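You operate a simulated robot arm through the tools that you are given. There is no shell and no other tool. Be economical: measure what you need, move in short steps, check, and stop when the job is done.

The job below is to be done with a simulated two-armed robot. You get a single attempt, and the scene is never put back.

TASK
Put one of the red caps from the top of the timber bench on the top of the steel bench. Take the standing tag labelled "full" from the top of the steel bench and leave it in the inside of the steel channel. Shut the top drawer. Put the orange tag from the top of the assembly table on the shelf under the cleaning table and the blue tag on the top of the blue stand. The order is free. Set down upright: standing tag.

Only the result counts: the job must be done as asked and must still hold three seconds after the hand-in. Knocking over, shifting, dropping, spilling or breaking anything else fails it. Lids that push on must go on centred and level and be pressed home; caps that screw on are set level and turned clockwise until they are tight.

THE ROBOT
Two 7-joint arms with two-finger parallel grippers on one trunk, on a base that drives. Base frame: it is fixed to the floor where the robot stands at the start and does not move with it; the origin is under the middle of the robot, x ahead of it, y to its left, z up. Lengths are in cm, angles in rad, forces in N, time in s.
The left shoulder is at the start at [6, 18.9, 122.8], the right one opposite. With the tool pointing down near the work surface each hand reaches from about 10 to 64 cm from the robot's upright axis, wherever it stands, measured 20 degrees to its own side. Places, roughly: inside of the steel channel [100, 0, 90]; shelf under the cleaning table [-190, -400, 30]; standing tag [0, -125, 100]; tag [25, -375, 100]; top drawer [290, 100, 70]; top of the blue stand [330, -80, 90]; top of the steel bench [10, -130, 90]. Payload 3.43 kg a hand.
Tool frame (each hand has its own): the origin (TCP) lies between the finger pads and is the grasp point; the fingertips stand 3 cm ahead of it; z points along the fingers, y is the line along which they close. The gripper opens to 9.4 cm. The fingers are 2.8 cm wide and 1 cm thick; the gripper's body (5 by 9.6 cm) begins 5.5 cm behind the TCP.
Orientation is told as [roll, pitch, yaw] about the base's x, y, z axes, in that order, counted from this pose: with the fingers straight down and closing along the base's y, the tool's x points along the base's -x, its y along +y and its z along -z.

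THE INTERFACE
- The arms move only by the tool send_rows. It takes "left_moves", "right_moves" or both (then of equal length, played together; a hand with none holds still); each is a list of rows, each an object of numbers (a shift or turn left out is 0, a gripper value left out holds the last): "tx", "ty", "tz": the shift along the tool's x, y, z in cm; "wx", "wy", "wz": the turn, a rotation vector about the tool's x, y, z in rad; "fingers": the gripper command, from -1 (shut) to 1 (fully open), values between in proportion. In form: [{"tx": .., "ty": .., "tz": .., "wx": .., "wy": .., "wz": .., "fingers": ..}, ...]. A call has 1 to 12 rows; each row shifts and turns the commanded pose from where the row before left it, along the tool's axes as they then stand. Each row takes 0.2 s and may step no farther than 5 cm and 0.15 rad from the row before; otherwise, or with a gripper value out of range, the whole call is refused. Where a pose cannot be reached the arm comes as near as it can. A force on the tool above 40 N (or 10 N above the force at the start of the call, whichever is more), or a blocked arm, ends the call early, and 0.2 s more pass. The fingers move at their own pace (about 15.3 cm/s each) and stop on an object; they squeeze with about 40 N. The grip force told is the motor's: it shows also when the fingers shut on nothing. Time passes only in rows, and 0.2 s behind the last, so rows that do not move let the fingers close. It gives the time, the measured TCP pose, the force on the tool (base axes), the opening and the grip force at its end, in the units of the frame above (readings bear some noise), with the torque about the TCP (base axes, N m) and any sound that the robot's microphone picked up.
- Cameras (640 x 400 px; columns grow to the right, rows downward): "scene" is now at [1.53, -0.21, 178.23]; the picture's right is [0.07, -1.00, 0.00], its down [-0.78, -0.06, -0.63] and it looks along [0.63, 0.04, -0.78] (base axes); focal length 250 px, centre (320, 200). "left" rides on the left gripper at [7.6, -1.4, -10.2] in its tool frame; the picture's right is [0.18, 0.98, 0.00], its down [-0.75, 0.14, -0.64] and it looks along [-0.63, 0.12, 0.77] (tool axes); focal length 243 px, centre (320, 200). "right" rides on the right gripper at [7.6, 1.4, -10.3] in its tool frame; the picture's right is [-0.18, 0.98, 0.00], its down [-0.75, -0.14, -0.64] and it looks along [-0.63, -0.12, 0.77] (tool axes); focal length 243 px, centre (320, 200). There is no depth. A picture from a camera that has moved, and an enlarged one, comes with that camera's place and axes in the base frame and with its lens. The place of the scene camera against the robot may be out by one fixed shift of up to 1.2 cm in any direction.
- get_image(camera): a new picture of that camera. No time passes.
- slide_trunk(by): slides the trunk up (or, below 0, down) by that many cm; the arms and the scene camera ride with it, the base frame stays. It gives what a move gives, with no picture.
- drive_base(legs): drives the robot by 1 to 6 legs, each [ahead, left, turn to the left] in cm, cm and rad, along the robot's own axes; the way and the turn of a leg run together, so that a leg with both is an arc; at most 150 cm and 3.142 rad a leg. The arms and the cameras ride along, it lands a little off, and it stops where it bumps. It gives what a move gives.
- pan_tilt(pan, tilt): turns the head with the scene camera to pan (to the left, within 1.501 rad either way) and tilt (down, from -0.506 to 1.204), counted from straight ahead of the robot. It gives what a move gives.
- close_up(camera, box): a new picture of the part [left, top, right, bottom] of that camera's present view, enlarged. No time passes.
- close_job(): hands the job in; it is judged then, once.

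Work in short steps. Places have to be worked out from the pictures, the camera data and where the tool is seen: move nearer, look again, correct. Check each grasp and each placing, and mend what went wrong. You have 165 turns and 138 pictures in all, those below and enlarged ones among them. Open the grippers and draw the arms clear of the work before you hand the job in, unless the task says otherwise; then end with one line.

The tools are called after "Call:" by a JSON object that holds its "fn" and its "kwargs". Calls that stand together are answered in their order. send_rows: Moves the arms, as the interface text tells. Its arguments: {"type":"object","properties":{"left_moves":{"type":"array","items":{"type":"object","properties":{"tx":{"type":"number"},"ty":{"type":"number"},"tz":{"type":"number"},"wx":{"type":"number"},"wy":{"type":"number"},"wz":{"type":"number"},"fingers":{"type":"number"}}}},"right_moves":{"type":"array","items":{"type":"object","properties":{"tx":{"type":"number"},"ty":{"type":"number"},"tz":{"type":"number"},"wx":{"type":"number"},"wy":{"type":"number"},"wz":{"type":"number"},"fingers":{"type":"number"}}}}},"required":[]} The other tools are called the same way: slide_trunk (by) slides the trunk up or down; drive_base (legs) drives the base; pan_tilt (pan, tilt) turns the head that bears the scene camera; get_image (camera) takes a picture; close_up (camera, box) takes an enlarged picture of a part of a camera's view; close_job () hands the job in.

At the start:

```text
clock: 0.0
left_position: [36.94, 18.49, 122.71]
left_ee_rot: [0.001, 0.0, 0.0]
left_wrist_force: [0.0, 0.0, 0.0]
left_torque: [0.04, -0.04, -0.03]
left_gripper_width: 9.41
left_gripper_force: 0.0
right_position: [32.44, -12.85, 121.73]
right_ee_rot: [-0.001, 0.0, 0.0]
right_wrist_force: [-0.6, -0.6, 0.0]
right_torque: [0.03, 0.0, -0.01]
right_gripper_width: 9.4
right_gripper_force: 0.0
trunk travel left (down, up): [-90.0, 9.0]
robot x, y, heading: [0.12, -0.08, 0.0]
head pan, tilt: [0.072, 0.89]
```

scene: 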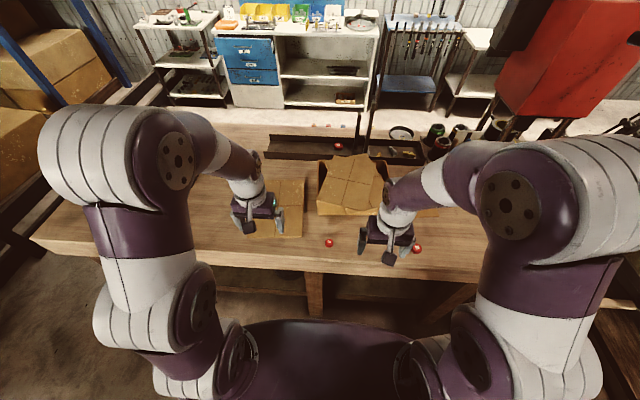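
right: 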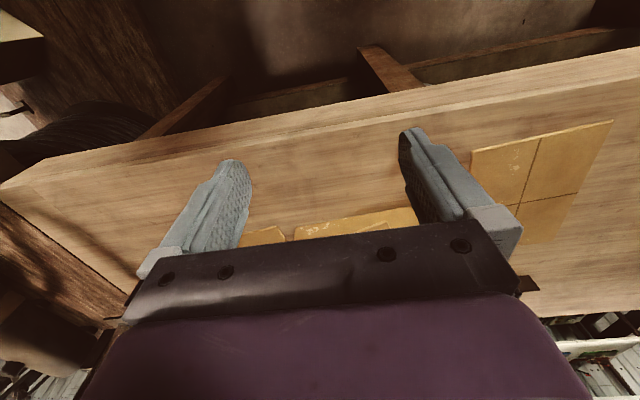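
left: 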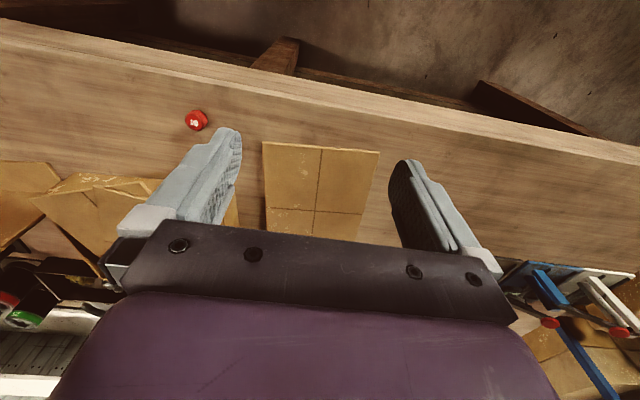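

The pictures show red caps on the timber bench ahead. I look closer at the bench before moving.

Call:
{"fn": "close_up", "kwargs": {"camera": "scene", "box": [240, 110, 480, 270]}}

Call:
{"fn": "close_up", "kwargs": {"camera": "scene", "box": [130, 0, 530, 120]}}

```text
2.50 times, centred on (360, 190) of scene
camera zoom: at [1.53, -0.21, 178.23], right [0.07, -1.0, 0.0], down [-0.78, -0.06, -0.63], along [0.63, 0.04, -0.78], focal length 625 px, centre (220, 225)
```

zoom: 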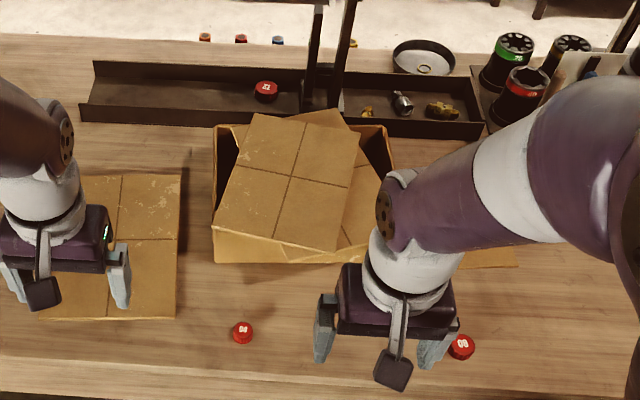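

```text
1.60 times, centred on (330, 60) of scene
camera zoom: at [1.53, -0.21, 178.23], right [0.07, -1.0, 0.0], down [-0.78, -0.06, -0.63], along [0.63, 0.04, -0.78], focal length 400 px, centre (304, 424)
```

zoom: 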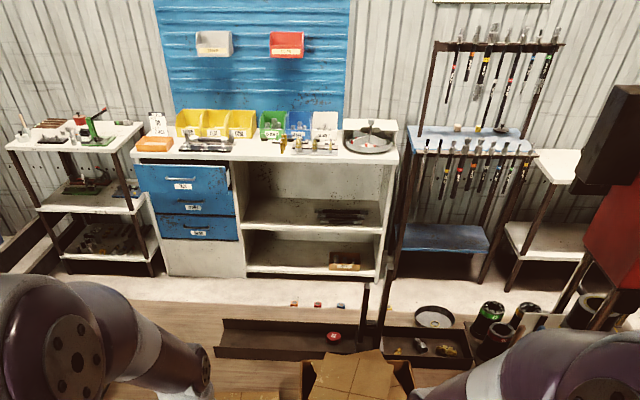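

The near cap works out to about [50.1, -1.5, 90]. I send the left hand above it and move the right hand aside.

Call:
{"fn": "send_rows", "kwargs": {"left_moves": [{"tx": -1.87, "ty": -2.85, "tz": 2.4, "fingers": 0.2}, {"tx": -1.87, "ty": -2.85, "tz": 2.4}, {"tx": -1.87, "ty": -2.85, "tz": 2.4}, {"tx": -1.87, "ty": -2.85, "tz": 2.4}, {"tx": -1.87, "ty": -2.85, "tz": 2.4}, {"tx": -1.87, "ty": -2.85, "tz": 2.4}, {"tx": -1.87, "ty": -2.85, "tz": 2.4}], "right_moves": [{"ty": -2}, {"ty": -2}, {"ty": -2}, {"ty": -2}, {"ty": -2}, {}, {}]}}

Call:
{"fn": "get_image", "kwargs": {"camera": "left"}}

```text
clock: 1.6
left_position: [49.93, -1.53, 105.88]
left_ee_rot: [-0.001, -0.001, 0.001]
left_wrist_force: [0.4, 0.1, 0.2]
left_torque: [0.0, 0.0, 0.02]
left_gripper_width: 5.61
left_gripper_force: 0.0
right_position: [32.62, -22.88, 121.66]
right_ee_rot: [0.001, 0.002, 0.0]
right_wrist_force: [0.7, -0.1, 1.0]
right_torque: [0.01, 0.05, -0.01]
right_gripper_width: 9.39
right_gripper_force: 0.1
trunk travel left (down, up): [-90.0, 9.0]
robot x, y, heading: [0.14, -0.1, -0.002]
head pan, tilt: [0.072, 0.89]
```

```text
132 pictures are left
camera left: at [42.44, -3.06, 116.0], right [-0.18, 0.98, 0.0], down [0.75, 0.14, 0.64], along [0.63, 0.12, -0.77], focal length 243 px, centre (320, 200)
```

left: 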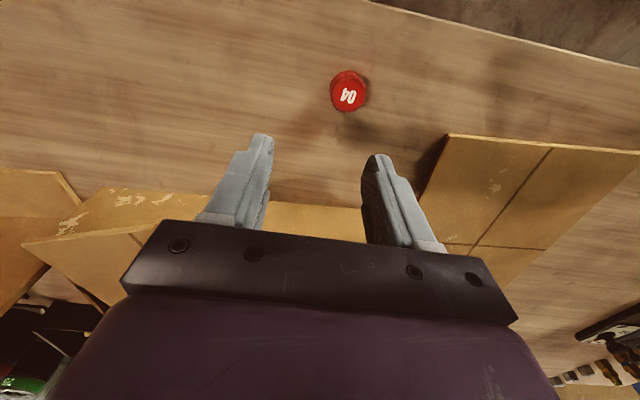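

The cap is about 2.8 cm further in +y, at about [49.4, 1.3]. I correct and come lower, then look.

Call:
{"fn": "send_rows", "kwargs": {"left_moves": [{"tx": 0.5, "ty": 2.8, "tz": 0, "fingers": 0.3}, {"tz": 4}, {"tz": 4}]}}

Call:
{"fn": "get_image", "kwargs": {"camera": "left"}}

```text
clock: 2.4
left_position: [49.57, 1.56, 97.82]
left_ee_rot: [0.001, 0.0, -0.001]
left_wrist_force: [0.2, -0.8, 0.3]
left_torque: [-0.02, -0.04, -0.03]
left_gripper_width: 6.12
left_gripper_force: 0.0
right_position: [32.54, -22.73, 121.71]
right_ee_rot: [0.0, 0.0, 0.0]
right_wrist_force: [0.1, -0.7, 0.2]
right_torque: [0.01, -0.02, 0.0]
right_gripper_width: 9.4
right_gripper_force: 0.2
trunk travel left (down, up): [-90.0, 9.0]
robot x, y, heading: [-0.0, 0.16, -0.002]
head pan, tilt: [0.072, 0.89]
```

```text
131 pictures are left
camera left: at [41.96, -0.01, 108.0], right [-0.18, 0.98, 0.0], down [0.75, 0.14, 0.64], along [0.63, 0.12, -0.77], focal length 243 px, centre (320, 200)
```

left: 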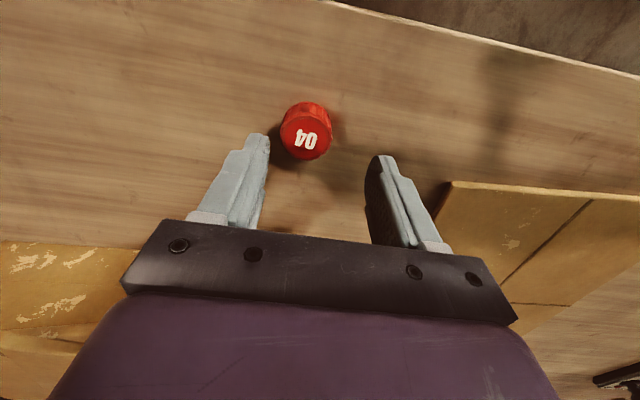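

The cap is now about 1 cm to -y. I centre, go down to z≈92 and close.

Call:
{"fn": "send_rows", "kwargs": {"left_moves": [{"tx": -0.4, "ty": -1.0}, {"tz": 3}, {"tz": 2.7}, {"fingers": -1}, {}, {}]}}

Call:
{"fn": "get_image", "kwargs": {"camera": "left"}}

```text
clock: 3.0
left_position: [49.75, 0.47, 97.06]
left_ee_rot: [0.001, 0.004, -0.002]
left_wrist_force: [-15.0, 0.2, 20.7]
left_torque: [-0.66, 0.17, -0.34]
left_gripper_width: 6.07
left_gripper_force: 0.0
right_position: [32.27, -22.66, 121.82]
right_ee_rot: [0.001, -0.002, 0.003]
right_wrist_force: [-0.6, 0.6, -0.1]
right_torque: [0.01, 0.01, 0.0]
right_gripper_width: 9.42
right_gripper_force: 0.1
trunk travel left (down, up): [-90.0, 9.0]
robot x, y, heading: [0.14, -0.08, -0.0]
head pan, tilt: [0.072, 0.89]
stopped in row 2 (left hand): the force on the tool passed its limit (the readings are from after the stop); the commanded pose is now the measured one
```

```text
130 pictures are left
camera left: at [42.15, -0.94, 107.22], right [-0.18, 0.98, 0.0], down [0.76, 0.14, 0.64], along [0.63, 0.12, -0.77], focal length 243 px, centre (320, 200)
```

left: 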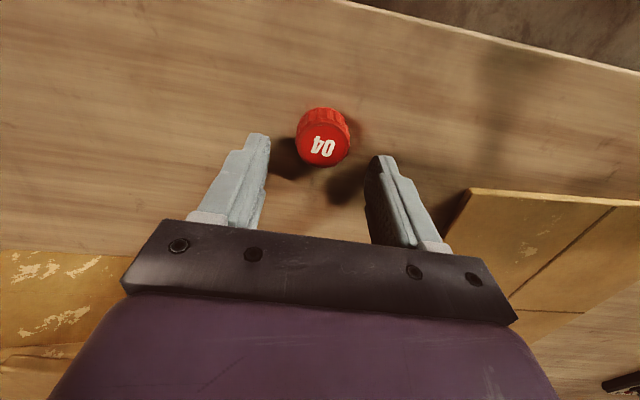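

Something resisted at z≈97, before the fingers reached the cap. I back up a little and look with the scene camera.

Call:
{"fn": "send_rows", "kwargs": {"left_moves": [{"tz": -1.5}]}}

Call:
{"fn": "get_image", "kwargs": {"camera": "scene"}}

Call:
{"fn": "get_image", "kwargs": {"camera": "right"}}

```text
clock: 3.4
left_position: [50.03, 0.52, 98.21]
left_ee_rot: [0.002, 0.002, -0.001]
left_wrist_force: [-0.4, 0.2, 0.8]
left_torque: [0.0, 0.0, -0.02]
left_gripper_width: 6.12
left_gripper_force: 0.0
right_position: [32.55, -22.75, 121.79]
right_ee_rot: [0.0, 0.001, 0.0]
right_wrist_force: [-0.7, 0.1, 0.2]
right_torque: [0.0, -0.03, -0.03]
right_gripper_width: 9.39
right_gripper_force: 0.0
trunk travel left (down, up): [-90.0, 9.0]
robot x, y, heading: [0.4, -0.03, -0.002]
head pan, tilt: [0.072, 0.89]
```

```text
129 pictures are left
camera scene: at [1.6, -0.22, 178.21], right [0.07, -1.0, 0.0], down [-0.78, -0.06, -0.63], along [0.63, 0.05, -0.78], focal length 250 px, centre (320, 200)
```

scene: 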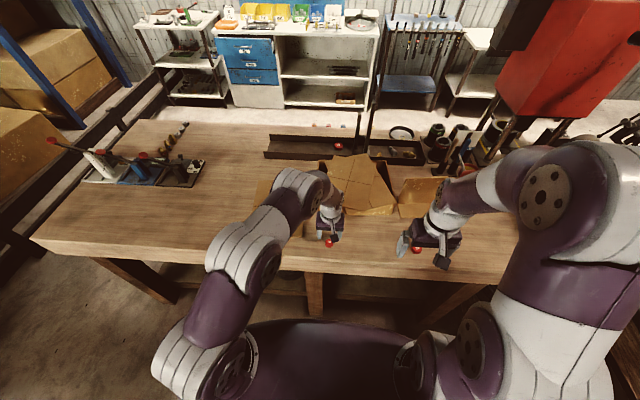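

```text
128 pictures are left
camera right: at [24.96, -21.29, 131.97], right [0.18, 0.98, 0.0], down [0.75, -0.14, 0.64], along [0.63, -0.12, -0.77], focal length 243 px, centre (320, 200)
```

right: 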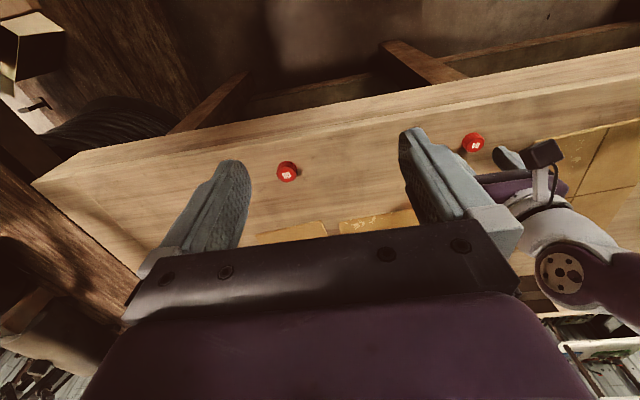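

The left wrist seems to touch the carton's flap. I withdraw it straight up and take the other cap, about [50.9, -32.8], with the right hand.

Call:
{"fn": "send_rows", "kwargs": {"left_moves": [{"tz": -4}, {"tz": -4}, {"tz": -4}, {"tz": -4}, {"tz": -4, "tx": 2, "ty": 2}, {"tx": 3, "ty": 3}], "right_moves": [{"tx": -3.07, "ty": -1.67, "tz": 2.8, "fingers": 0.3}, {"tx": -3.07, "ty": -1.67, "tz": 2.8}, {"tx": -3.07, "ty": -1.67, "tz": 2.8}, {"tx": -3.07, "ty": -1.67, "tz": 2.8}, {"tx": -3.07, "ty": -1.67, "tz": 2.8}, {"tx": -3.07, "ty": -1.67, "tz": 2.8}]}}

Call:
{"fn": "get_image", "kwargs": {"camera": "right"}}

Call:
{"fn": "close_up", "kwargs": {"camera": "scene", "box": [240, 110, 480, 270]}}

```text
clock: 4.8
left_position: [44.94, 5.58, 118.52]
left_ee_rot: [0.0, 0.001, 0.0]
left_wrist_force: [0.1, 0.6, -0.1]
left_torque: [-0.02, 0.01, 0.02]
left_gripper_width: 6.1
left_gripper_force: 0.1
right_position: [50.92, -32.59, 104.83]
right_ee_rot: [-0.002, -0.001, -0.001]
right_wrist_force: [0.2, 0.5, 0.2]
right_torque: [0.03, 0.0, -0.01]
right_gripper_width: 6.12
right_gripper_force: 0.1
trunk travel left (down, up): [-90.0, 9.0]
robot x, y, heading: [-0.02, -0.02, -0.002]
head pan, tilt: [0.072, 0.89]
```

```text
127 pictures are left
camera right: at [43.29, -31.22, 115.13], right [0.18, 0.98, 0.0], down [0.75, -0.14, 0.64], along [0.63, -0.12, -0.77], focal length 243 px, centre (320, 200)
```

right: 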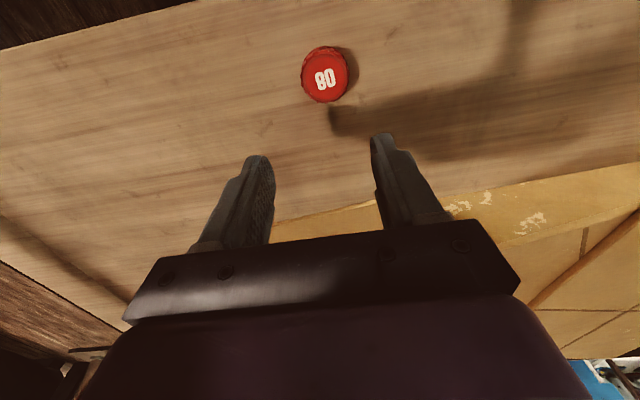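

```text
2.50 times, centred on (360, 190) of scene
camera zoom: at [1.52, -0.14, 178.23], right [0.07, -1.0, 0.0], down [-0.78, -0.06, -0.63], along [0.63, 0.04, -0.78], focal length 625 px, centre (220, 225)
```

zoom: 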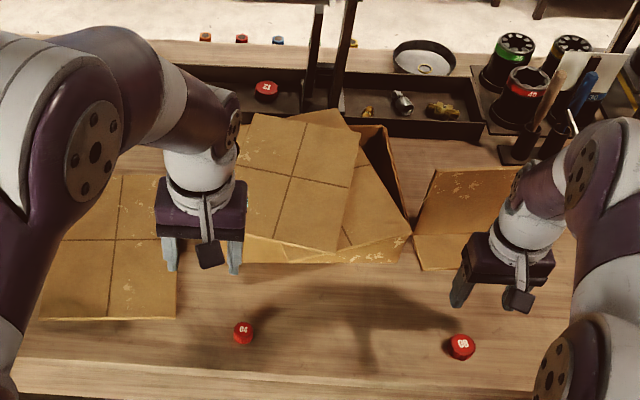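

The carton is unmoved. This cap lies at about [49.0, -32.0]; I move over it and come down partway.

Call:
{"fn": "send_rows", "kwargs": {"right_moves": [{"tx": 1.8, "ty": 0.5}, {"tz": 3.5}, {"tz": 3.5}]}}

Call:
{"fn": "get_image", "kwargs": {"camera": "right"}}

```text
clock: 5.5
left_position: [45.1, 5.6, 118.4]
left_ee_rot: [0.002, 0.004, 0.002]
left_wrist_force: [-0.4, -0.5, -0.2]
left_torque: [-0.02, 0.03, 0.01]
left_gripper_width: 6.11
left_gripper_force: 0.0
right_position: [49.33, -32.31, 97.77]
right_ee_rot: [0.0, 0.001, 0.0]
right_wrist_force: [0.4, -0.2, 0.1]
right_torque: [-0.01, 0.02, 0.0]
right_gripper_width: 6.09
right_gripper_force: 0.1
trunk travel left (down, up): [-90.0, 9.0]
robot x, y, heading: [-0.13, 0.11, -0.002]
head pan, tilt: [0.072, 0.89]
```

```text
125 pictures are left
camera right: at [41.7, -30.85, 108.04], right [0.18, 0.98, 0.0], down [0.75, -0.14, 0.64], along [0.63, -0.12, -0.77], focal length 243 px, centre (320, 200)
```

right: 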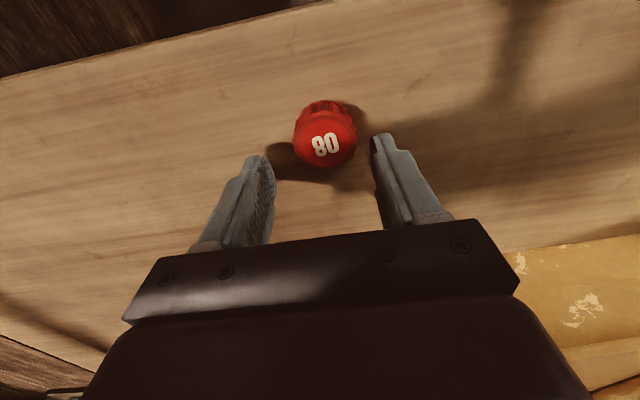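

Cap about 4.8 cm wide, centre about [50.1, -32.1]. I open a bit more, come down and grip.

Call:
{"fn": "send_rows", "kwargs": {"right_moves": [{"tx": -0.6, "ty": 0.2, "fingers": 0.6}, {"tz": 3}, {"tz": 2.6}, {"fingers": -1}, {}, {}]}}

Call:
{"fn": "get_image", "kwargs": {"camera": "right"}}

```text
clock: 6.1
left_position: [44.9, 5.74, 118.5]
left_ee_rot: [0.002, 0.002, 0.0]
left_wrist_force: [0.1, 0.0, 0.2]
left_torque: [0.01, -0.01, 0.02]
left_gripper_width: 6.1
left_gripper_force: 0.0
right_position: [49.68, -31.97, 97.1]
right_ee_rot: [0.0, 0.005, 0.001]
right_wrist_force: [-15.5, 2.3, 25.1]
right_torque: [-0.91, 0.12, -0.34]
right_gripper_width: 7.44
right_gripper_force: 0.0
trunk travel left (down, up): [-90.0, 9.0]
robot x, y, heading: [-0.01, -0.19, -0.001]
head pan, tilt: [0.072, 0.89]
stopped in row 2 (right hand): the force on the tool passed its limit (the readings are from after the stop); the commanded pose is now the measured one
```

```text
124 pictures are left
camera right: at [42.07, -30.56, 107.29], right [0.18, 0.98, 0.0], down [0.76, -0.14, 0.64], along [0.63, -0.12, -0.77], focal length 243 px, centre (320, 200)
```

right: 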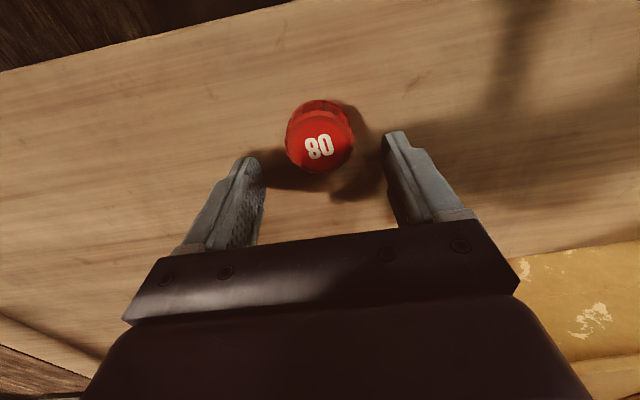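

Triangulating from the two heights puts the cap top at z≈95.5 and the bench top at z≈94, so the fingertips were touching the bench. The cap is at x≈47.8. I lift slightly, move back over it and grip.

Call:
{"fn": "send_rows", "kwargs": {"right_moves": [{"tz": -1.2}, {"tx": 1.9, "ty": 0.2}, {"tz": 0.7}, {"fingers": -1}, {}, {}]}}

Call:
{"fn": "get_image", "kwargs": {"camera": "right"}}

```text
clock: 7.5
left_position: [45.02, 5.52, 118.21]
left_ee_rot: [0.001, 0.005, 0.0]
left_wrist_force: [0.1, 0.4, 0.0]
left_torque: [-0.01, 0.0, 0.01]
left_gripper_width: 6.11
left_gripper_force: 0.0
right_position: [48.09, -31.83, 97.17]
right_ee_rot: [0.003, 0.006, 0.001]
right_wrist_force: [-0.6, 0.1, -0.1]
right_torque: [0.0, 0.02, -0.02]
right_gripper_width: 3.36
right_gripper_force: 40.1
trunk travel left (down, up): [-90.0, 9.0]
robot x, y, heading: [0.14, -0.19, -0.003]
head pan, tilt: [0.072, 0.89]
```

```text
123 pictures are left
camera right: at [40.44, -30.45, 107.56], right [0.18, 0.98, 0.0], down [0.76, -0.14, 0.64], along [0.63, -0.12, -0.77], focal length 243 px, centre (320, 200)
```

right: 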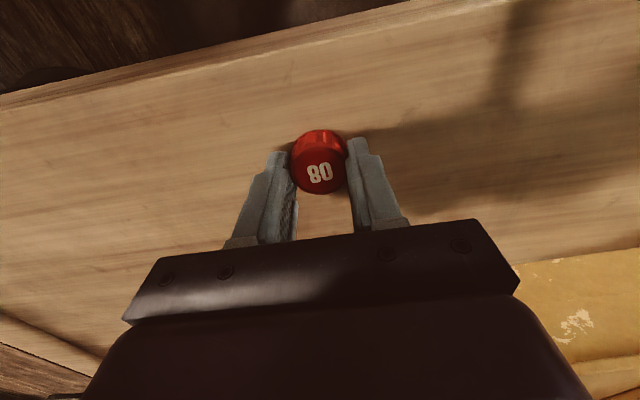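

The cap is held (3.36 cm, 40 N). I lift it well clear and draw both hands back, then look to the right toward the steel bench.

Call:
{"fn": "send_rows", "kwargs": {"right_moves": [{"tz": -4}, {"tz": -4}, {"tz": -4}, {"tz": -4}, {"tz": -4}, {"tz": -4, "tx": 2}, {"tx": 4}, {"tx": 4}, {"tx": 4}], "left_moves": [{}, {}, {"tz": -1}, {"tz": -1}, {"ty": 3}, {"ty": 3, "tx": 2}, {"tx": 4}, {"tx": 4}, {"tx": 4}]}}

Call:
{"fn": "pan_tilt", "kwargs": {"pan": -1.5, "tilt": 0.7}}

Call:
{"fn": "get_image", "kwargs": {"camera": "scene"}}

```text
clock: 9.5
left_position: [30.6, 11.66, 120.33]
left_ee_rot: [-0.001, 0.0, 0.0]
left_wrist_force: [-0.2, 0.0, 0.1]
left_torque: [-0.02, -0.06, 0.01]
left_gripper_width: 6.09
left_gripper_force: 0.2
right_position: [33.68, -31.73, 121.5]
right_ee_rot: [0.0, 0.001, 0.001]
right_wrist_force: [-0.3, 0.7, -0.1]
right_torque: [0.02, -0.02, -0.04]
right_gripper_width: 3.37
right_gripper_force: 39.8
trunk travel left (down, up): [-90.0, 9.0]
robot x, y, heading: [-0.32, -0.36, 0.002]
head pan, tilt: [0.072, 0.89]
```

```text
clock: 11.2
left_position: [31.13, 11.57, 120.28]
left_ee_rot: [0.002, 0.004, 0.0]
left_wrist_force: [0.0, -0.5, 0.3]
left_torque: [0.01, 0.01, 0.01]
left_gripper_width: 6.08
left_gripper_force: 0.1
right_position: [34.15, -31.87, 121.41]
right_ee_rot: [0.002, 0.004, -0.001]
right_wrist_force: [0.5, 0.6, -0.3]
right_torque: [0.0, 0.0, 0.03]
right_gripper_width: 3.35
right_gripper_force: 39.7
trunk travel left (down, up): [-90.0, 9.0]
robot x, y, heading: [-0.31, 0.1, -0.002]
head pan, tilt: [-1.499, 0.7]
```

```text
122 pictures are left
camera scene: at [-5.44, -9.22, 179.77], right [-1.0, -0.07, 0.0], down [-0.05, 0.64, -0.76], along [0.06, -0.76, -0.64], focal length 250 px, centre (320, 200)
```

scene: 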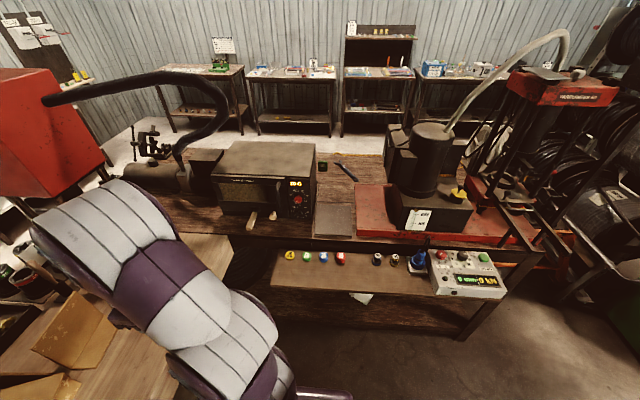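

The steel bench with a vise, oven and pump is on the right. I enlarge around the predicted tag place (about pixel 325,175).

Call:
{"fn": "close_up", "kwargs": {"camera": "scene", "box": [260, 130, 420, 230]}}

Call:
{"fn": "close_up", "kwargs": {"camera": "scene", "box": [130, 20, 530, 140]}}

```text
4.00 times, centred on (340, 180) of scene
camera zoom: at [-5.44, -9.22, 179.77], right [-1.0, -0.07, 0.0], down [-0.05, 0.64, -0.76], along [0.06, -0.76, -0.64], focal length 1000 px, centre (240, 280)
```

zoom: 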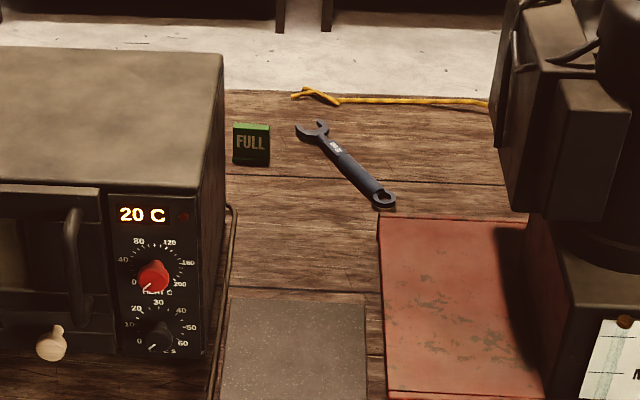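

```text
1.60 times, centred on (330, 80) of scene
camera zoom: at [-5.44, -9.22, 179.77], right [-1.0, -0.07, 0.0], down [-0.05, 0.64, -0.76], along [0.06, -0.76, -0.64], focal length 400 px, centre (304, 392)
```

zoom: 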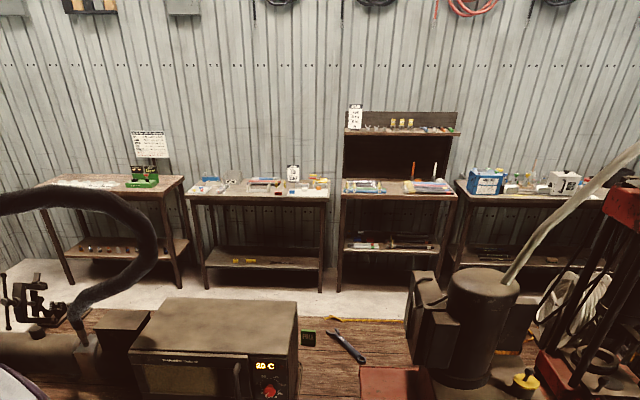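

The FULL tag stands on the far half of the steel bench, right of the oven, at roughly y = -140, so it is better reached from the other side. I look for a way around.

Call:
{"fn": "pan_tilt", "kwargs": {"pan": -0.8, "tilt": 0.55}}

Call:
{"fn": "get_image", "kwargs": {"camera": "scene"}}

Call:
{"fn": "pan_tilt", "kwargs": {"pan": 0.9, "tilt": 0.55}}

Call:
{"fn": "get_image", "kwargs": {"camera": "scene"}}

```text
clock: 12.2
left_position: [30.97, 11.6, 120.47]
left_ee_rot: [0.002, 0.004, -0.001]
left_wrist_force: [0.0, -0.5, -0.5]
left_torque: [0.01, -0.02, -0.04]
left_gripper_width: 6.12
left_gripper_force: 0.0
right_position: [34.08, -31.85, 121.42]
right_ee_rot: [0.001, 0.003, 0.0]
right_wrist_force: [-0.2, -0.9, 0.0]
right_torque: [-0.03, 0.02, 0.02]
right_gripper_width: 3.33
right_gripper_force: 40.0
trunk travel left (down, up): [-90.0, 9.0]
robot x, y, heading: [0.02, 0.23, 0.002]
head pan, tilt: [-0.799, 0.55]
```

```text
119 pictures are left
camera scene: at [0.21, -7.2, 181.08], right [-0.72, -0.7, 0.0], down [-0.36, 0.38, -0.85], along [0.59, -0.61, -0.52], focal length 250 px, centre (320, 200)
```

scene: 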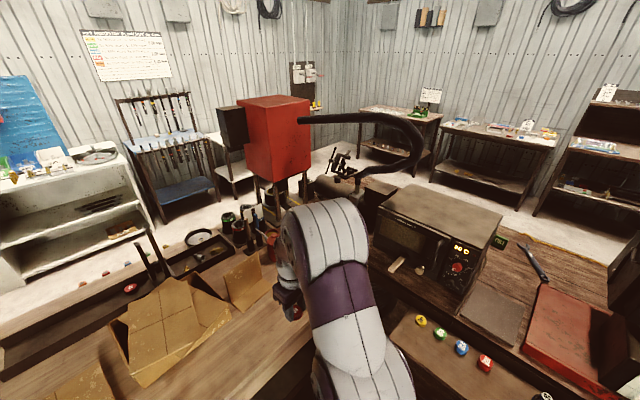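

```text
clock: 13.9
left_position: [31.04, 11.62, 120.35]
left_ee_rot: [0.001, 0.003, 0.001]
left_wrist_force: [-0.5, -0.3, -0.3]
left_torque: [0.01, 0.0, 0.02]
left_gripper_width: 6.12
left_gripper_force: 0.0
right_position: [34.05, -31.82, 121.31]
right_ee_rot: [0.003, 0.005, 0.0]
right_wrist_force: [0.2, -1.2, -0.3]
right_torque: [-0.02, 0.01, 0.02]
right_gripper_width: 3.35
right_gripper_force: 40.4
trunk travel left (down, up): [-90.0, 9.0]
robot x, y, heading: [0.33, -0.45, 0.003]
head pan, tilt: [0.901, 0.55]
```

```text
118 pictures are left
camera scene: at [-0.47, 6.28, 181.08], right [0.78, -0.62, 0.0], down [-0.32, -0.41, -0.85], along [0.53, 0.67, -0.52], focal length 250 px, centre (320, 200)
```

scene: 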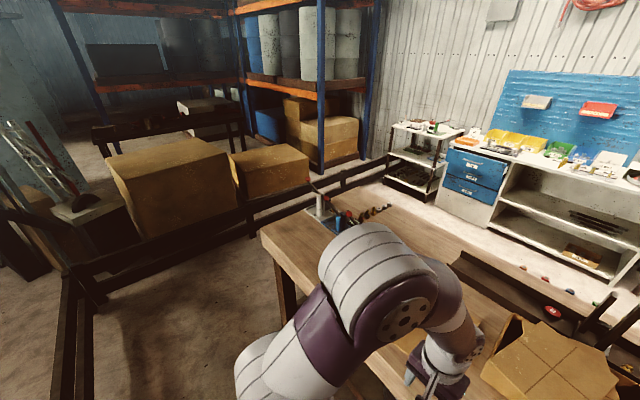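

The only way round is left: there is a gap of about 110 cm between the bench's left end (y≈107) and the guard rail (y≈220). I back off a little and strafe left in stages.

Call:
{"fn": "drive_base", "kwargs": {"legs": [[-15, 0, 0], [0, 120, 0], [0, 42, 0]]}}

Call:
{"fn": "pan_tilt", "kwargs": {"pan": 0.0, "tilt": 0.7}}

Call:
{"fn": "get_image", "kwargs": {"camera": "scene"}}

```text
clock: 23.2
left_position: [16.16, 174.72, 120.43]
left_ee_rot: [0.001, 0.003, 0.0]
left_wrist_force: [-1.2, 0.0, 0.1]
left_torque: [0.01, 0.0, 0.0]
left_gripper_width: 6.11
left_gripper_force: 0.1
right_position: [19.2, 131.31, 121.36]
right_ee_rot: [0.0, 0.003, -0.002]
right_wrist_force: [-0.1, 0.1, 0.6]
right_torque: [0.0, 0.02, 0.01]
right_gripper_width: 3.35
right_gripper_force: 39.8
trunk travel left (down, up): [-90.0, 9.0]
robot x, y, heading: [-14.8, 163.09, -0.001]
head pan, tilt: [0.901, 0.55]
```

```text
clock: 24.4
left_position: [16.01, 174.75, 120.41]
left_ee_rot: [0.002, 0.003, -0.003]
left_wrist_force: [-0.6, -0.2, -0.2]
left_torque: [-0.02, -0.02, 0.01]
left_gripper_width: 6.1
left_gripper_force: 0.1
right_position: [19.01, 131.42, 121.44]
right_ee_rot: [0.003, 0.004, 0.0]
right_wrist_force: [-1.3, -0.6, -0.1]
right_torque: [-0.02, 0.0, 0.02]
right_gripper_width: 3.35
right_gripper_force: 40.1
trunk travel left (down, up): [-90.0, 9.0]
robot x, y, heading: [-14.91, 163.12, -0.004]
head pan, tilt: [0.0, 0.7]
```

```text
117 pictures are left
camera scene: at [-12.51, 162.54, 179.77], right [0.0, -1.0, 0.0], down [-0.64, 0.0, -0.77], along [0.77, 0.0, -0.64], focal length 250 px, centre (320, 200)
```

scene: 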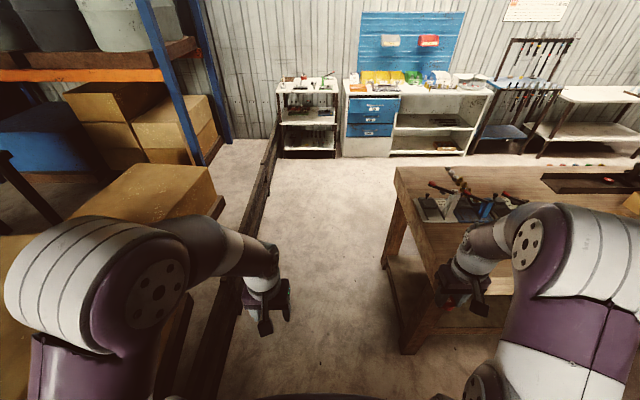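

The lane is clear: bench left side y≈112, rail y≈222. I shift 5 cm left and drive forward past the bench to x≈190.

Call:
{"fn": "drive_base", "kwargs": {"legs": [[0, 5, 0], [150, 0, 0], [50, 0, 0]]}}

Call:
{"fn": "pan_tilt", "kwargs": {"pan": -0.45, "tilt": 0.7}}

Call:
{"fn": "get_image", "kwargs": {"camera": "scene"}}

```text
clock: 34.9
left_position: [215.22, 178.53, 120.5]
left_ee_rot: [0.002, 0.005, -0.011]
left_wrist_force: [-0.1, 0.0, -0.2]
left_torque: [0.04, -0.01, -0.03]
left_gripper_width: 6.09
left_gripper_force: 0.1
right_position: [217.87, 134.97, 121.42]
right_ee_rot: [0.002, 0.002, -0.011]
right_wrist_force: [-0.3, 0.5, -0.2]
right_torque: [0.0, 0.01, -0.01]
right_gripper_width: 3.33
right_gripper_force: 40.0
trunk travel left (down, up): [-90.0, 9.0]
robot x, y, heading: [184.29, 167.24, -0.013]
head pan, tilt: [0.0, 0.7]
```

```text
clock: 35.8
left_position: [215.45, 178.46, 120.5]
left_ee_rot: [0.002, 0.005, -0.013]
left_wrist_force: [0.0, 0.5, -0.5]
left_torque: [0.01, 0.02, 0.0]
left_gripper_width: 6.1
left_gripper_force: 0.0
right_position: [218.01, 135.03, 121.24]
right_ee_rot: [0.002, 0.002, -0.011]
right_wrist_force: [0.3, 0.3, -0.4]
right_torque: [0.01, 0.04, 0.0]
right_gripper_width: 3.34
right_gripper_force: 39.3
trunk travel left (down, up): [-90.0, 9.0]
robot x, y, heading: [184.09, 167.55, -0.013]
head pan, tilt: [-0.45, 0.7]
```

```text
116 pictures are left
camera scene: at [185.82, 162.76, 179.77], right [-0.44, -0.9, 0.0], down [-0.58, 0.29, -0.76], along [0.69, -0.34, -0.64], focal length 250 px, centre (320, 200)
```

scene: 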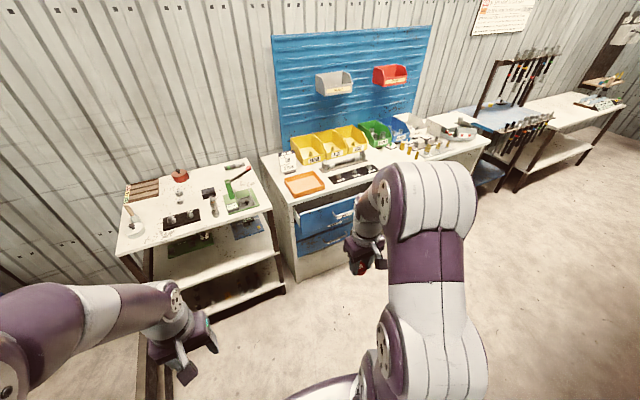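

The top drawer stands open a few cm. I strafe right to line the left hand up with it, then view again to measure.

Call:
{"fn": "drive_base", "kwargs": {"legs": [[0, -80, 0.013]]}}

Call:
{"fn": "pan_tilt", "kwargs": {"pan": 0.0, "tilt": 0.7}}

Call:
{"fn": "get_image", "kwargs": {"camera": "scene"}}

Call:
{"fn": "get_image", "kwargs": {"camera": "left"}}

```text
clock: 40.1
left_position: [214.95, 98.61, 120.29]
left_ee_rot: [0.002, 0.004, 0.005]
left_wrist_force: [-0.2, -0.3, 0.6]
left_torque: [-0.02, -0.01, -0.01]
left_gripper_width: 6.12
left_gripper_force: 0.0
right_position: [218.42, 55.19, 121.37]
right_ee_rot: [0.001, 0.004, 0.008]
right_wrist_force: [-0.3, 0.3, -0.6]
right_torque: [0.01, 0.0, 0.01]
right_gripper_width: 3.33
right_gripper_force: 39.8
trunk travel left (down, up): [-90.0, 9.0]
robot x, y, heading: [183.74, 86.5, 0.001]
head pan, tilt: [-0.45, 0.7]
```

```text
clock: 41.0
left_position: [215.02, 98.52, 120.32]
left_ee_rot: [0.0, 0.004, 0.007]
left_wrist_force: [0.0, -0.2, -0.2]
left_torque: [0.01, 0.02, 0.0]
left_gripper_width: 6.09
left_gripper_force: 0.0
right_position: [218.37, 55.08, 121.32]
right_ee_rot: [0.002, 0.003, 0.008]
right_wrist_force: [0.9, 0.0, -0.4]
right_torque: [-0.01, -0.03, 0.0]
right_gripper_width: 3.34
right_gripper_force: 40.5
trunk travel left (down, up): [-90.0, 9.0]
robot x, y, heading: [184.05, 86.95, 0.008]
head pan, tilt: [0.0, 0.7]
```

```text
115 pictures are left
camera scene: at [186.52, 86.04, 179.77], right [0.01, -1.0, 0.0], down [-0.64, 0.0, -0.76], along [0.76, 0.0, -0.64], focal length 250 px, centre (320, 200)
```

scene: 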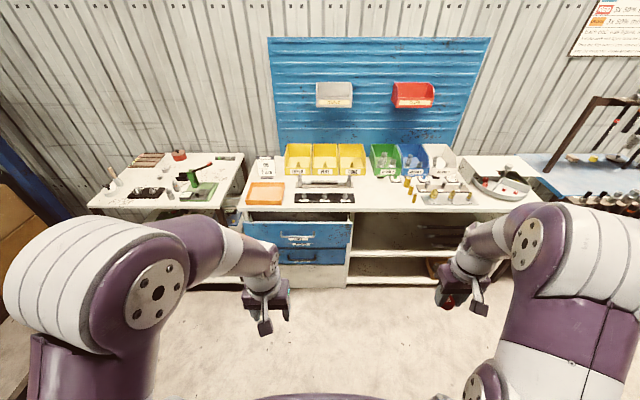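

```text
114 pictures are left
camera left: at [207.47, 97.02, 130.59], right [-0.19, 0.98, 0.0], down [0.76, 0.14, 0.64], along [0.63, 0.12, -0.77], focal length 243 px, centre (320, 200)
```

left: 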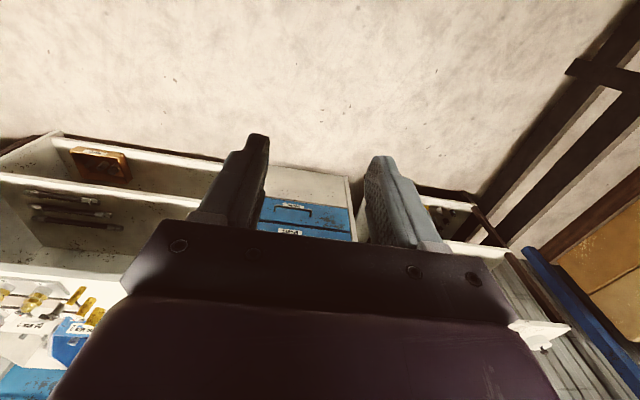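

Triangulation puts the cabinet front at x≈290, top z≈87; the drawer front spans y≈68–128. I enlarge to see the drawer and its protrusion.

Call:
{"fn": "close_up", "kwargs": {"camera": "scene", "box": [220, 170, 380, 270]}}

```text
4.00 times, centred on (300, 220) of scene
camera zoom: at [186.52, 86.04, 179.77], right [0.01, -1.0, 0.0], down [-0.64, 0.0, -0.76], along [0.76, 0.0, -0.64], focal length 1000 px, centre (400, 120)
```

zoom: 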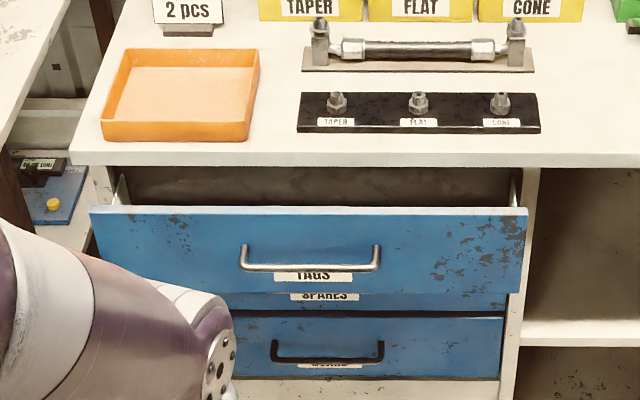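

Drawer front face is about x≈282, z≈65–82, handle at z≈77. I'll push it with the closed left fist pointing forward, below the handle. First I lower the trunk.

Call:
{"fn": "slide_trunk", "kwargs": {"by": -45}}

Call:
{"fn": "send_rows", "kwargs": {"left_moves": [{"wy": -0.15, "fingers": -1}, {"wy": -0.15}, {"wy": -0.15}, {"wy": -0.15}, {"wy": -0.15}, {"wy": -0.15}, {"wy": -0.15}, {"wy": -0.15}, {"wy": -0.15}, {"wy": -0.15}, {"wy": -0.07}]}}

```text
refused: -45 is not a number from -40 to 40
```

```text
clock: 43.4
left_position: [216.06, 97.88, 122.2]
left_ee_rot: [0.079, -1.02, -0.044]
left_wrist_force: [-0.1, -1.2, 0.6]
left_torque: [-0.03, -0.02, -0.03]
left_gripper_width: 0.0
left_gripper_force: 33.3
left hand out of reach, approached as far as the arm can: row 4, 7, 8, 9, 10, 11
right_position: [218.33, 55.24, 121.44]
right_ee_rot: [0.002, 0.004, 0.007]
right_wrist_force: [0.3, 0.1, -0.2]
right_torque: [0.0, -0.02, 0.03]
right_gripper_width: 3.35
right_gripper_force: 40.0
trunk travel left (down, up): [-90.0, 9.0]
robot x, y, heading: [183.95, 86.72, 0.007]
head pan, tilt: [0.0, 0.7]
```

The pitch stopped at -1.02 because the hand is too close in. I lower the trunk 40 and extend the hand along its axis.

Call:
{"fn": "slide_trunk", "kwargs": {"by": -40}}

Call:
{"fn": "send_rows", "kwargs": {"left_moves": [{"tz": 4}, {"tz": 4}, {"tz": 4}, {"tz": 4}, {"tz": 4}]}}

```text
clock: 47.2
left_position: [216.27, 97.82, 82.28]
left_ee_rot: [0.079, -1.019, -0.043]
left_wrist_force: [0.1, -0.2, -0.3]
left_torque: [0.01, 0.01, 0.03]
left_gripper_width: 0.01
left_gripper_force: 33.0
right_position: [218.33, 55.24, 81.4]
right_ee_rot: [0.0, 0.004, 0.008]
right_wrist_force: [0.4, 0.2, -0.5]
right_torque: [0.0, -0.03, -0.05]
right_gripper_width: 3.35
right_gripper_force: 39.8
trunk travel left (down, up): [-50.0, 49.0]
robot x, y, heading: [183.93, 86.75, 0.008]
head pan, tilt: [0.0, 0.7]
```

```text
clock: 48.5
left_position: [233.31, 98.54, 71.72]
left_ee_rot: [0.077, -1.016, -0.042]
left_wrist_force: [0.2, -0.3, 0.9]
left_torque: [0.0, 0.01, 0.0]
left_gripper_width: 0.01
left_gripper_force: 33.6
right_position: [218.38, 55.18, 81.33]
right_ee_rot: [0.002, 0.004, 0.01]
right_wrist_force: [0.2, -0.3, -1.0]
right_torque: [-0.02, 0.03, 0.0]
right_gripper_width: 3.34
right_gripper_force: 40.3
trunk travel left (down, up): [-50.0, 49.0]
robot x, y, heading: [183.97, 86.92, 0.01]
head pan, tilt: [0.0, 0.7]
```

Now I pitch the fist the rest of the way to point straight ahead.

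Call:
{"fn": "send_rows", "kwargs": {"left_moves": [{"wy": -0.14}, {"wy": -0.14}, {"wy": -0.14}, {"wy": -0.13}]}}

Call:
{"fn": "get_image", "kwargs": {"camera": "left"}}

Call:
{"fn": "get_image", "kwargs": {"camera": "scene"}}

```text
clock: 49.5
left_position: [245.87, 97.25, 79.4]
left_ee_rot: [1.279, -1.527, -1.256]
left_wrist_force: [-0.3, 0.6, -0.4]
left_torque: [0.01, -0.02, -0.01]
left_gripper_width: 0.03
left_gripper_force: 32.9
left hand out of reach, approached as far as the arm can: row 2, 3, 4
right_position: [218.41, 55.16, 81.35]
right_ee_rot: [0.003, 0.005, 0.006]
right_wrist_force: [0.1, -0.2, 0.8]
right_torque: [0.01, 0.02, -0.04]
right_gripper_width: 3.33
right_gripper_force: 39.8
trunk travel left (down, up): [-50.0, 49.0]
robot x, y, heading: [183.83, 86.74, 0.007]
head pan, tilt: [0.0, 0.7]
```

```text
112 pictures are left
camera left: at [235.53, 95.79, 71.73], right [-0.02, 0.99, -0.14], down [-0.63, 0.1, 0.77], along [0.77, 0.11, 0.63], focal length 243 px, centre (320, 200)
```

left: 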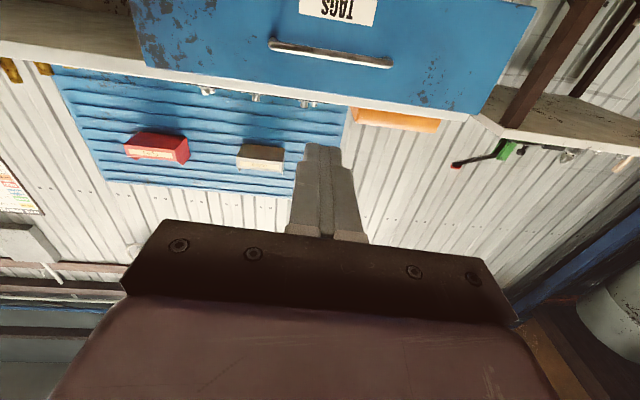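

```text
111 pictures are left
camera scene: at [186.61, 86.07, 139.76], right [0.01, -1.0, 0.0], down [-0.64, 0.0, -0.76], along [0.76, 0.01, -0.64], focal length 250 px, centre (320, 200)
```

scene: 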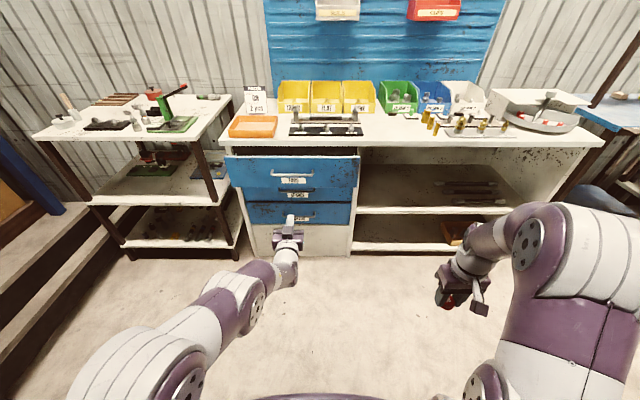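

The fist points forward. From two heights the handle is at about x≈277, z≈77 and the face at x≈282. I lower 9 cm so the fist pushes below the handle, then drive closer.

Call:
{"fn": "slide_trunk", "kwargs": {"by": -9.5}}

Call:
{"fn": "drive_base", "kwargs": {"legs": [[22, 0, -0.008]]}}

Call:
{"fn": "get_image", "kwargs": {"camera": "scene"}}

Call:
{"fn": "get_image", "kwargs": {"camera": "left"}}

```text
clock: 50.7
left_position: [245.68, 97.16, 69.88]
left_ee_rot: [1.295, -1.529, -1.273]
left_wrist_force: [0.0, -0.1, 0.4]
left_torque: [-0.01, -0.01, -0.01]
left_gripper_width: 0.0
left_gripper_force: 33.0
right_position: [218.28, 55.26, 71.9]
right_ee_rot: [0.0, 0.001, 0.007]
right_wrist_force: [-0.2, 0.0, -0.2]
right_torque: [0.02, -0.04, 0.02]
right_gripper_width: 3.33
right_gripper_force: 40.3
trunk travel left (down, up): [-40.5, 58.5]
robot x, y, heading: [184.01, 86.79, 0.006]
head pan, tilt: [0.0, 0.7]
```

```text
clock: 52.4
left_position: [267.95, 96.68, 69.81]
left_ee_rot: [1.269, -1.529, -1.256]
left_wrist_force: [0.7, 0.0, -0.3]
left_torque: [-0.01, 0.01, 0.0]
left_gripper_width: 0.0
left_gripper_force: 33.1
right_position: [240.28, 54.89, 71.99]
right_ee_rot: [0.002, 0.005, 0.0]
right_wrist_force: [-0.3, 0.0, -0.6]
right_torque: [0.01, 0.0, 0.0]
right_gripper_width: 3.34
right_gripper_force: 39.6
trunk travel left (down, up): [-40.5, 58.5]
robot x, y, heading: [205.85, 86.51, -0.0]
head pan, tilt: [0.0, 0.7]
```

```text
110 pictures are left
camera scene: at [208.77, 86.09, 130.26], right [0.0, -1.0, 0.0], down [-0.64, 0.0, -0.76], along [0.76, 0.0, -0.64], focal length 250 px, centre (320, 200)
```

scene: 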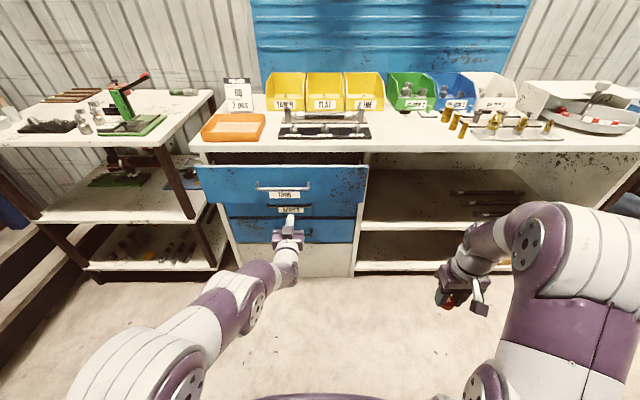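

```text
109 pictures are left
camera left: at [257.75, 95.33, 62.26], right [-0.01, 0.99, -0.14], down [-0.63, 0.1, 0.77], along [0.77, 0.1, 0.63], focal length 243 px, centre (320, 200)
```

left: 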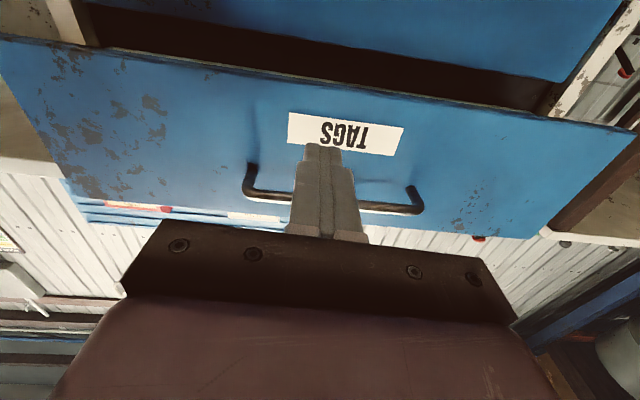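

The fist aims just above the drawer's lower edge; I raise 1.5 cm and push forward with the arm in small steps.

Call:
{"fn": "slide_trunk", "kwargs": {"by": 1.5}}

Call:
{"fn": "send_rows", "kwargs": {"left_moves": [{"tz": 2}, {"tz": 2}, {"tz": 2}, {"tz": 2}, {"tz": 2}]}}

Call:
{"fn": "get_image", "kwargs": {"camera": "scene"}}

```text
clock: 53.1
left_position: [268.06, 96.62, 71.34]
left_ee_rot: [1.282, -1.53, -1.268]
left_wrist_force: [-0.2, 0.2, 0.4]
left_torque: [-0.02, 0.02, 0.0]
left_gripper_width: 0.01
left_gripper_force: 32.9
right_position: [240.23, 54.98, 73.51]
right_ee_rot: [0.002, 0.002, -0.003]
right_wrist_force: [-0.1, -0.2, 0.3]
right_torque: [0.0, 0.0, 0.02]
right_gripper_width: 3.34
right_gripper_force: 39.7
trunk travel left (down, up): [-42.0, 57.0]
robot x, y, heading: [206.07, 86.95, 0.003]
head pan, tilt: [0.0, 0.7]
```

```text
clock: 54.3
left_position: [278.04, 96.77, 71.2]
left_ee_rot: [1.28, -1.528, -1.267]
left_wrist_force: [-0.3, -0.2, 0.2]
left_torque: [0.0, -0.02, 0.0]
left_gripper_width: 0.0
left_gripper_force: 32.7
right_position: [240.2, 54.96, 73.37]
right_ee_rot: [0.002, 0.006, -0.003]
right_wrist_force: [0.0, 0.6, 0.2]
right_torque: [0.03, 0.02, 0.01]
right_gripper_width: 3.36
right_gripper_force: 40.1
trunk travel left (down, up): [-42.0, 57.0]
robot x, y, heading: [206.27, 86.86, -0.005]
head pan, tilt: [0.0, 0.7]
```

```text
108 pictures are left
camera scene: at [208.74, 86.09, 131.76], right [0.0, -1.0, 0.0], down [-0.64, 0.0, -0.76], along [0.76, 0.0, -0.64], focal length 250 px, centre (320, 200)
```

scene: 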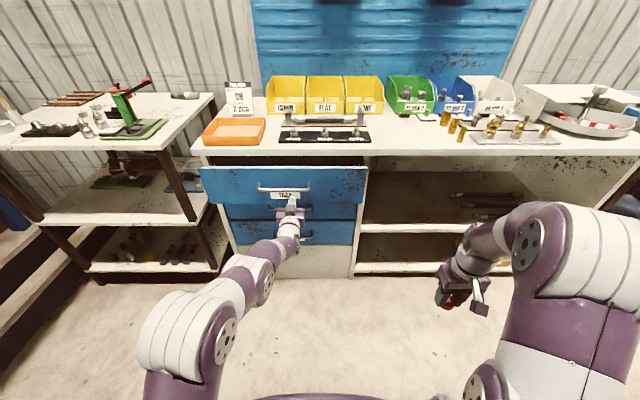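

No contact yet at tip x≈281. I continue pushing.

Call:
{"fn": "send_rows", "kwargs": {"left_moves": [{"tz": 2}, {"tz": 2}, {"tz": 2}, {"tz": 2}, {"tz": 2}]}}

Call:
{"fn": "get_image", "kwargs": {"camera": "scene"}}

```text
clock: 55.5
left_position: [288.04, 97.0, 71.03]
left_ee_rot: [1.253, -1.525, -1.24]
left_wrist_force: [0.5, 0.2, -0.3]
left_torque: [0.01, 0.04, 0.0]
left_gripper_width: 0.0
left_gripper_force: 33.2
right_position: [240.23, 54.92, 73.35]
right_ee_rot: [0.001, 0.003, -0.002]
right_wrist_force: [0.4, 0.0, 0.1]
right_torque: [-0.01, 0.0, 0.02]
right_gripper_width: 3.35
right_gripper_force: 40.4
trunk travel left (down, up): [-42.0, 57.0]
robot x, y, heading: [206.07, 87.07, 0.0]
head pan, tilt: [0.0, 0.7]
```

```text
107 pictures are left
camera scene: at [208.73, 86.1, 131.76], right [0.0, -1.0, 0.0], down [-0.64, 0.0, -0.76], along [0.76, 0.0, -0.64], focal length 250 px, centre (320, 200)
```

scene: 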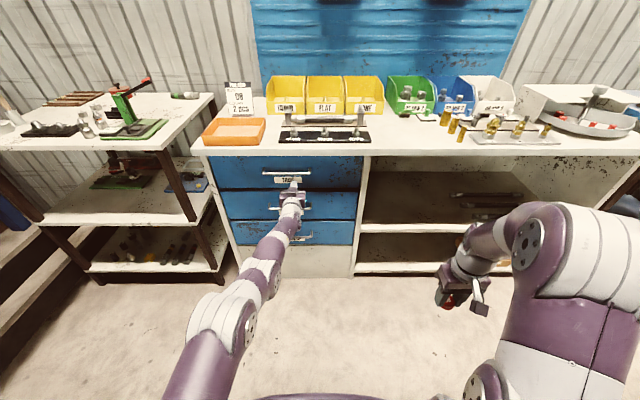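

The drawer slides in without force. I keep pushing until it seats.

Call:
{"fn": "send_rows", "kwargs": {"left_moves": [{"tz": 1.5}, {"tz": 1.5}, {"tz": 1.5}, {"tz": 1}]}}

Call:
{"fn": "close_up", "kwargs": {"camera": "scene", "box": [180, 130, 400, 270]}}

```text
clock: 55.9
left_position: [288.49, 96.88, 71.33]
left_ee_rot: [1.325, -1.527, -1.313]
left_wrist_force: [-68.2, 1.9, 13.0]
left_torque: [-0.21, -1.29, -0.13]
left_gripper_width: 0.01
left_gripper_force: 33.1
left hand out of reach, approached as far as the arm can: row 2
right_position: [239.45, 55.03, 73.77]
right_ee_rot: [0.001, -0.004, 0.0]
right_wrist_force: [0.2, -0.3, 0.4]
right_torque: [-0.03, 0.02, -0.02]
right_gripper_width: 3.35
right_gripper_force: 40.6
trunk travel left (down, up): [-42.0, 57.0]
robot x, y, heading: [206.06, 86.89, 0.006]
head pan, tilt: [0.0, 0.7]
stopped in row 2 (left hand): the force on the tool passed its limit (the readings are from after the stop); the commanded pose is now the measured one
```

```text
2.86 times, centred on (290, 200) of scene
camera zoom: at [207.31, 86.09, 131.82], right [0.0, -1.0, 0.0], down [-0.64, 0.0, -0.77], along [0.77, 0.0, -0.64], focal length 714 px, centre (406, 200)
```

zoom: 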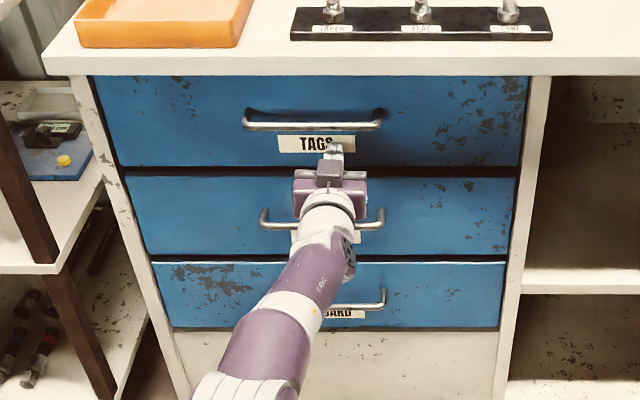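

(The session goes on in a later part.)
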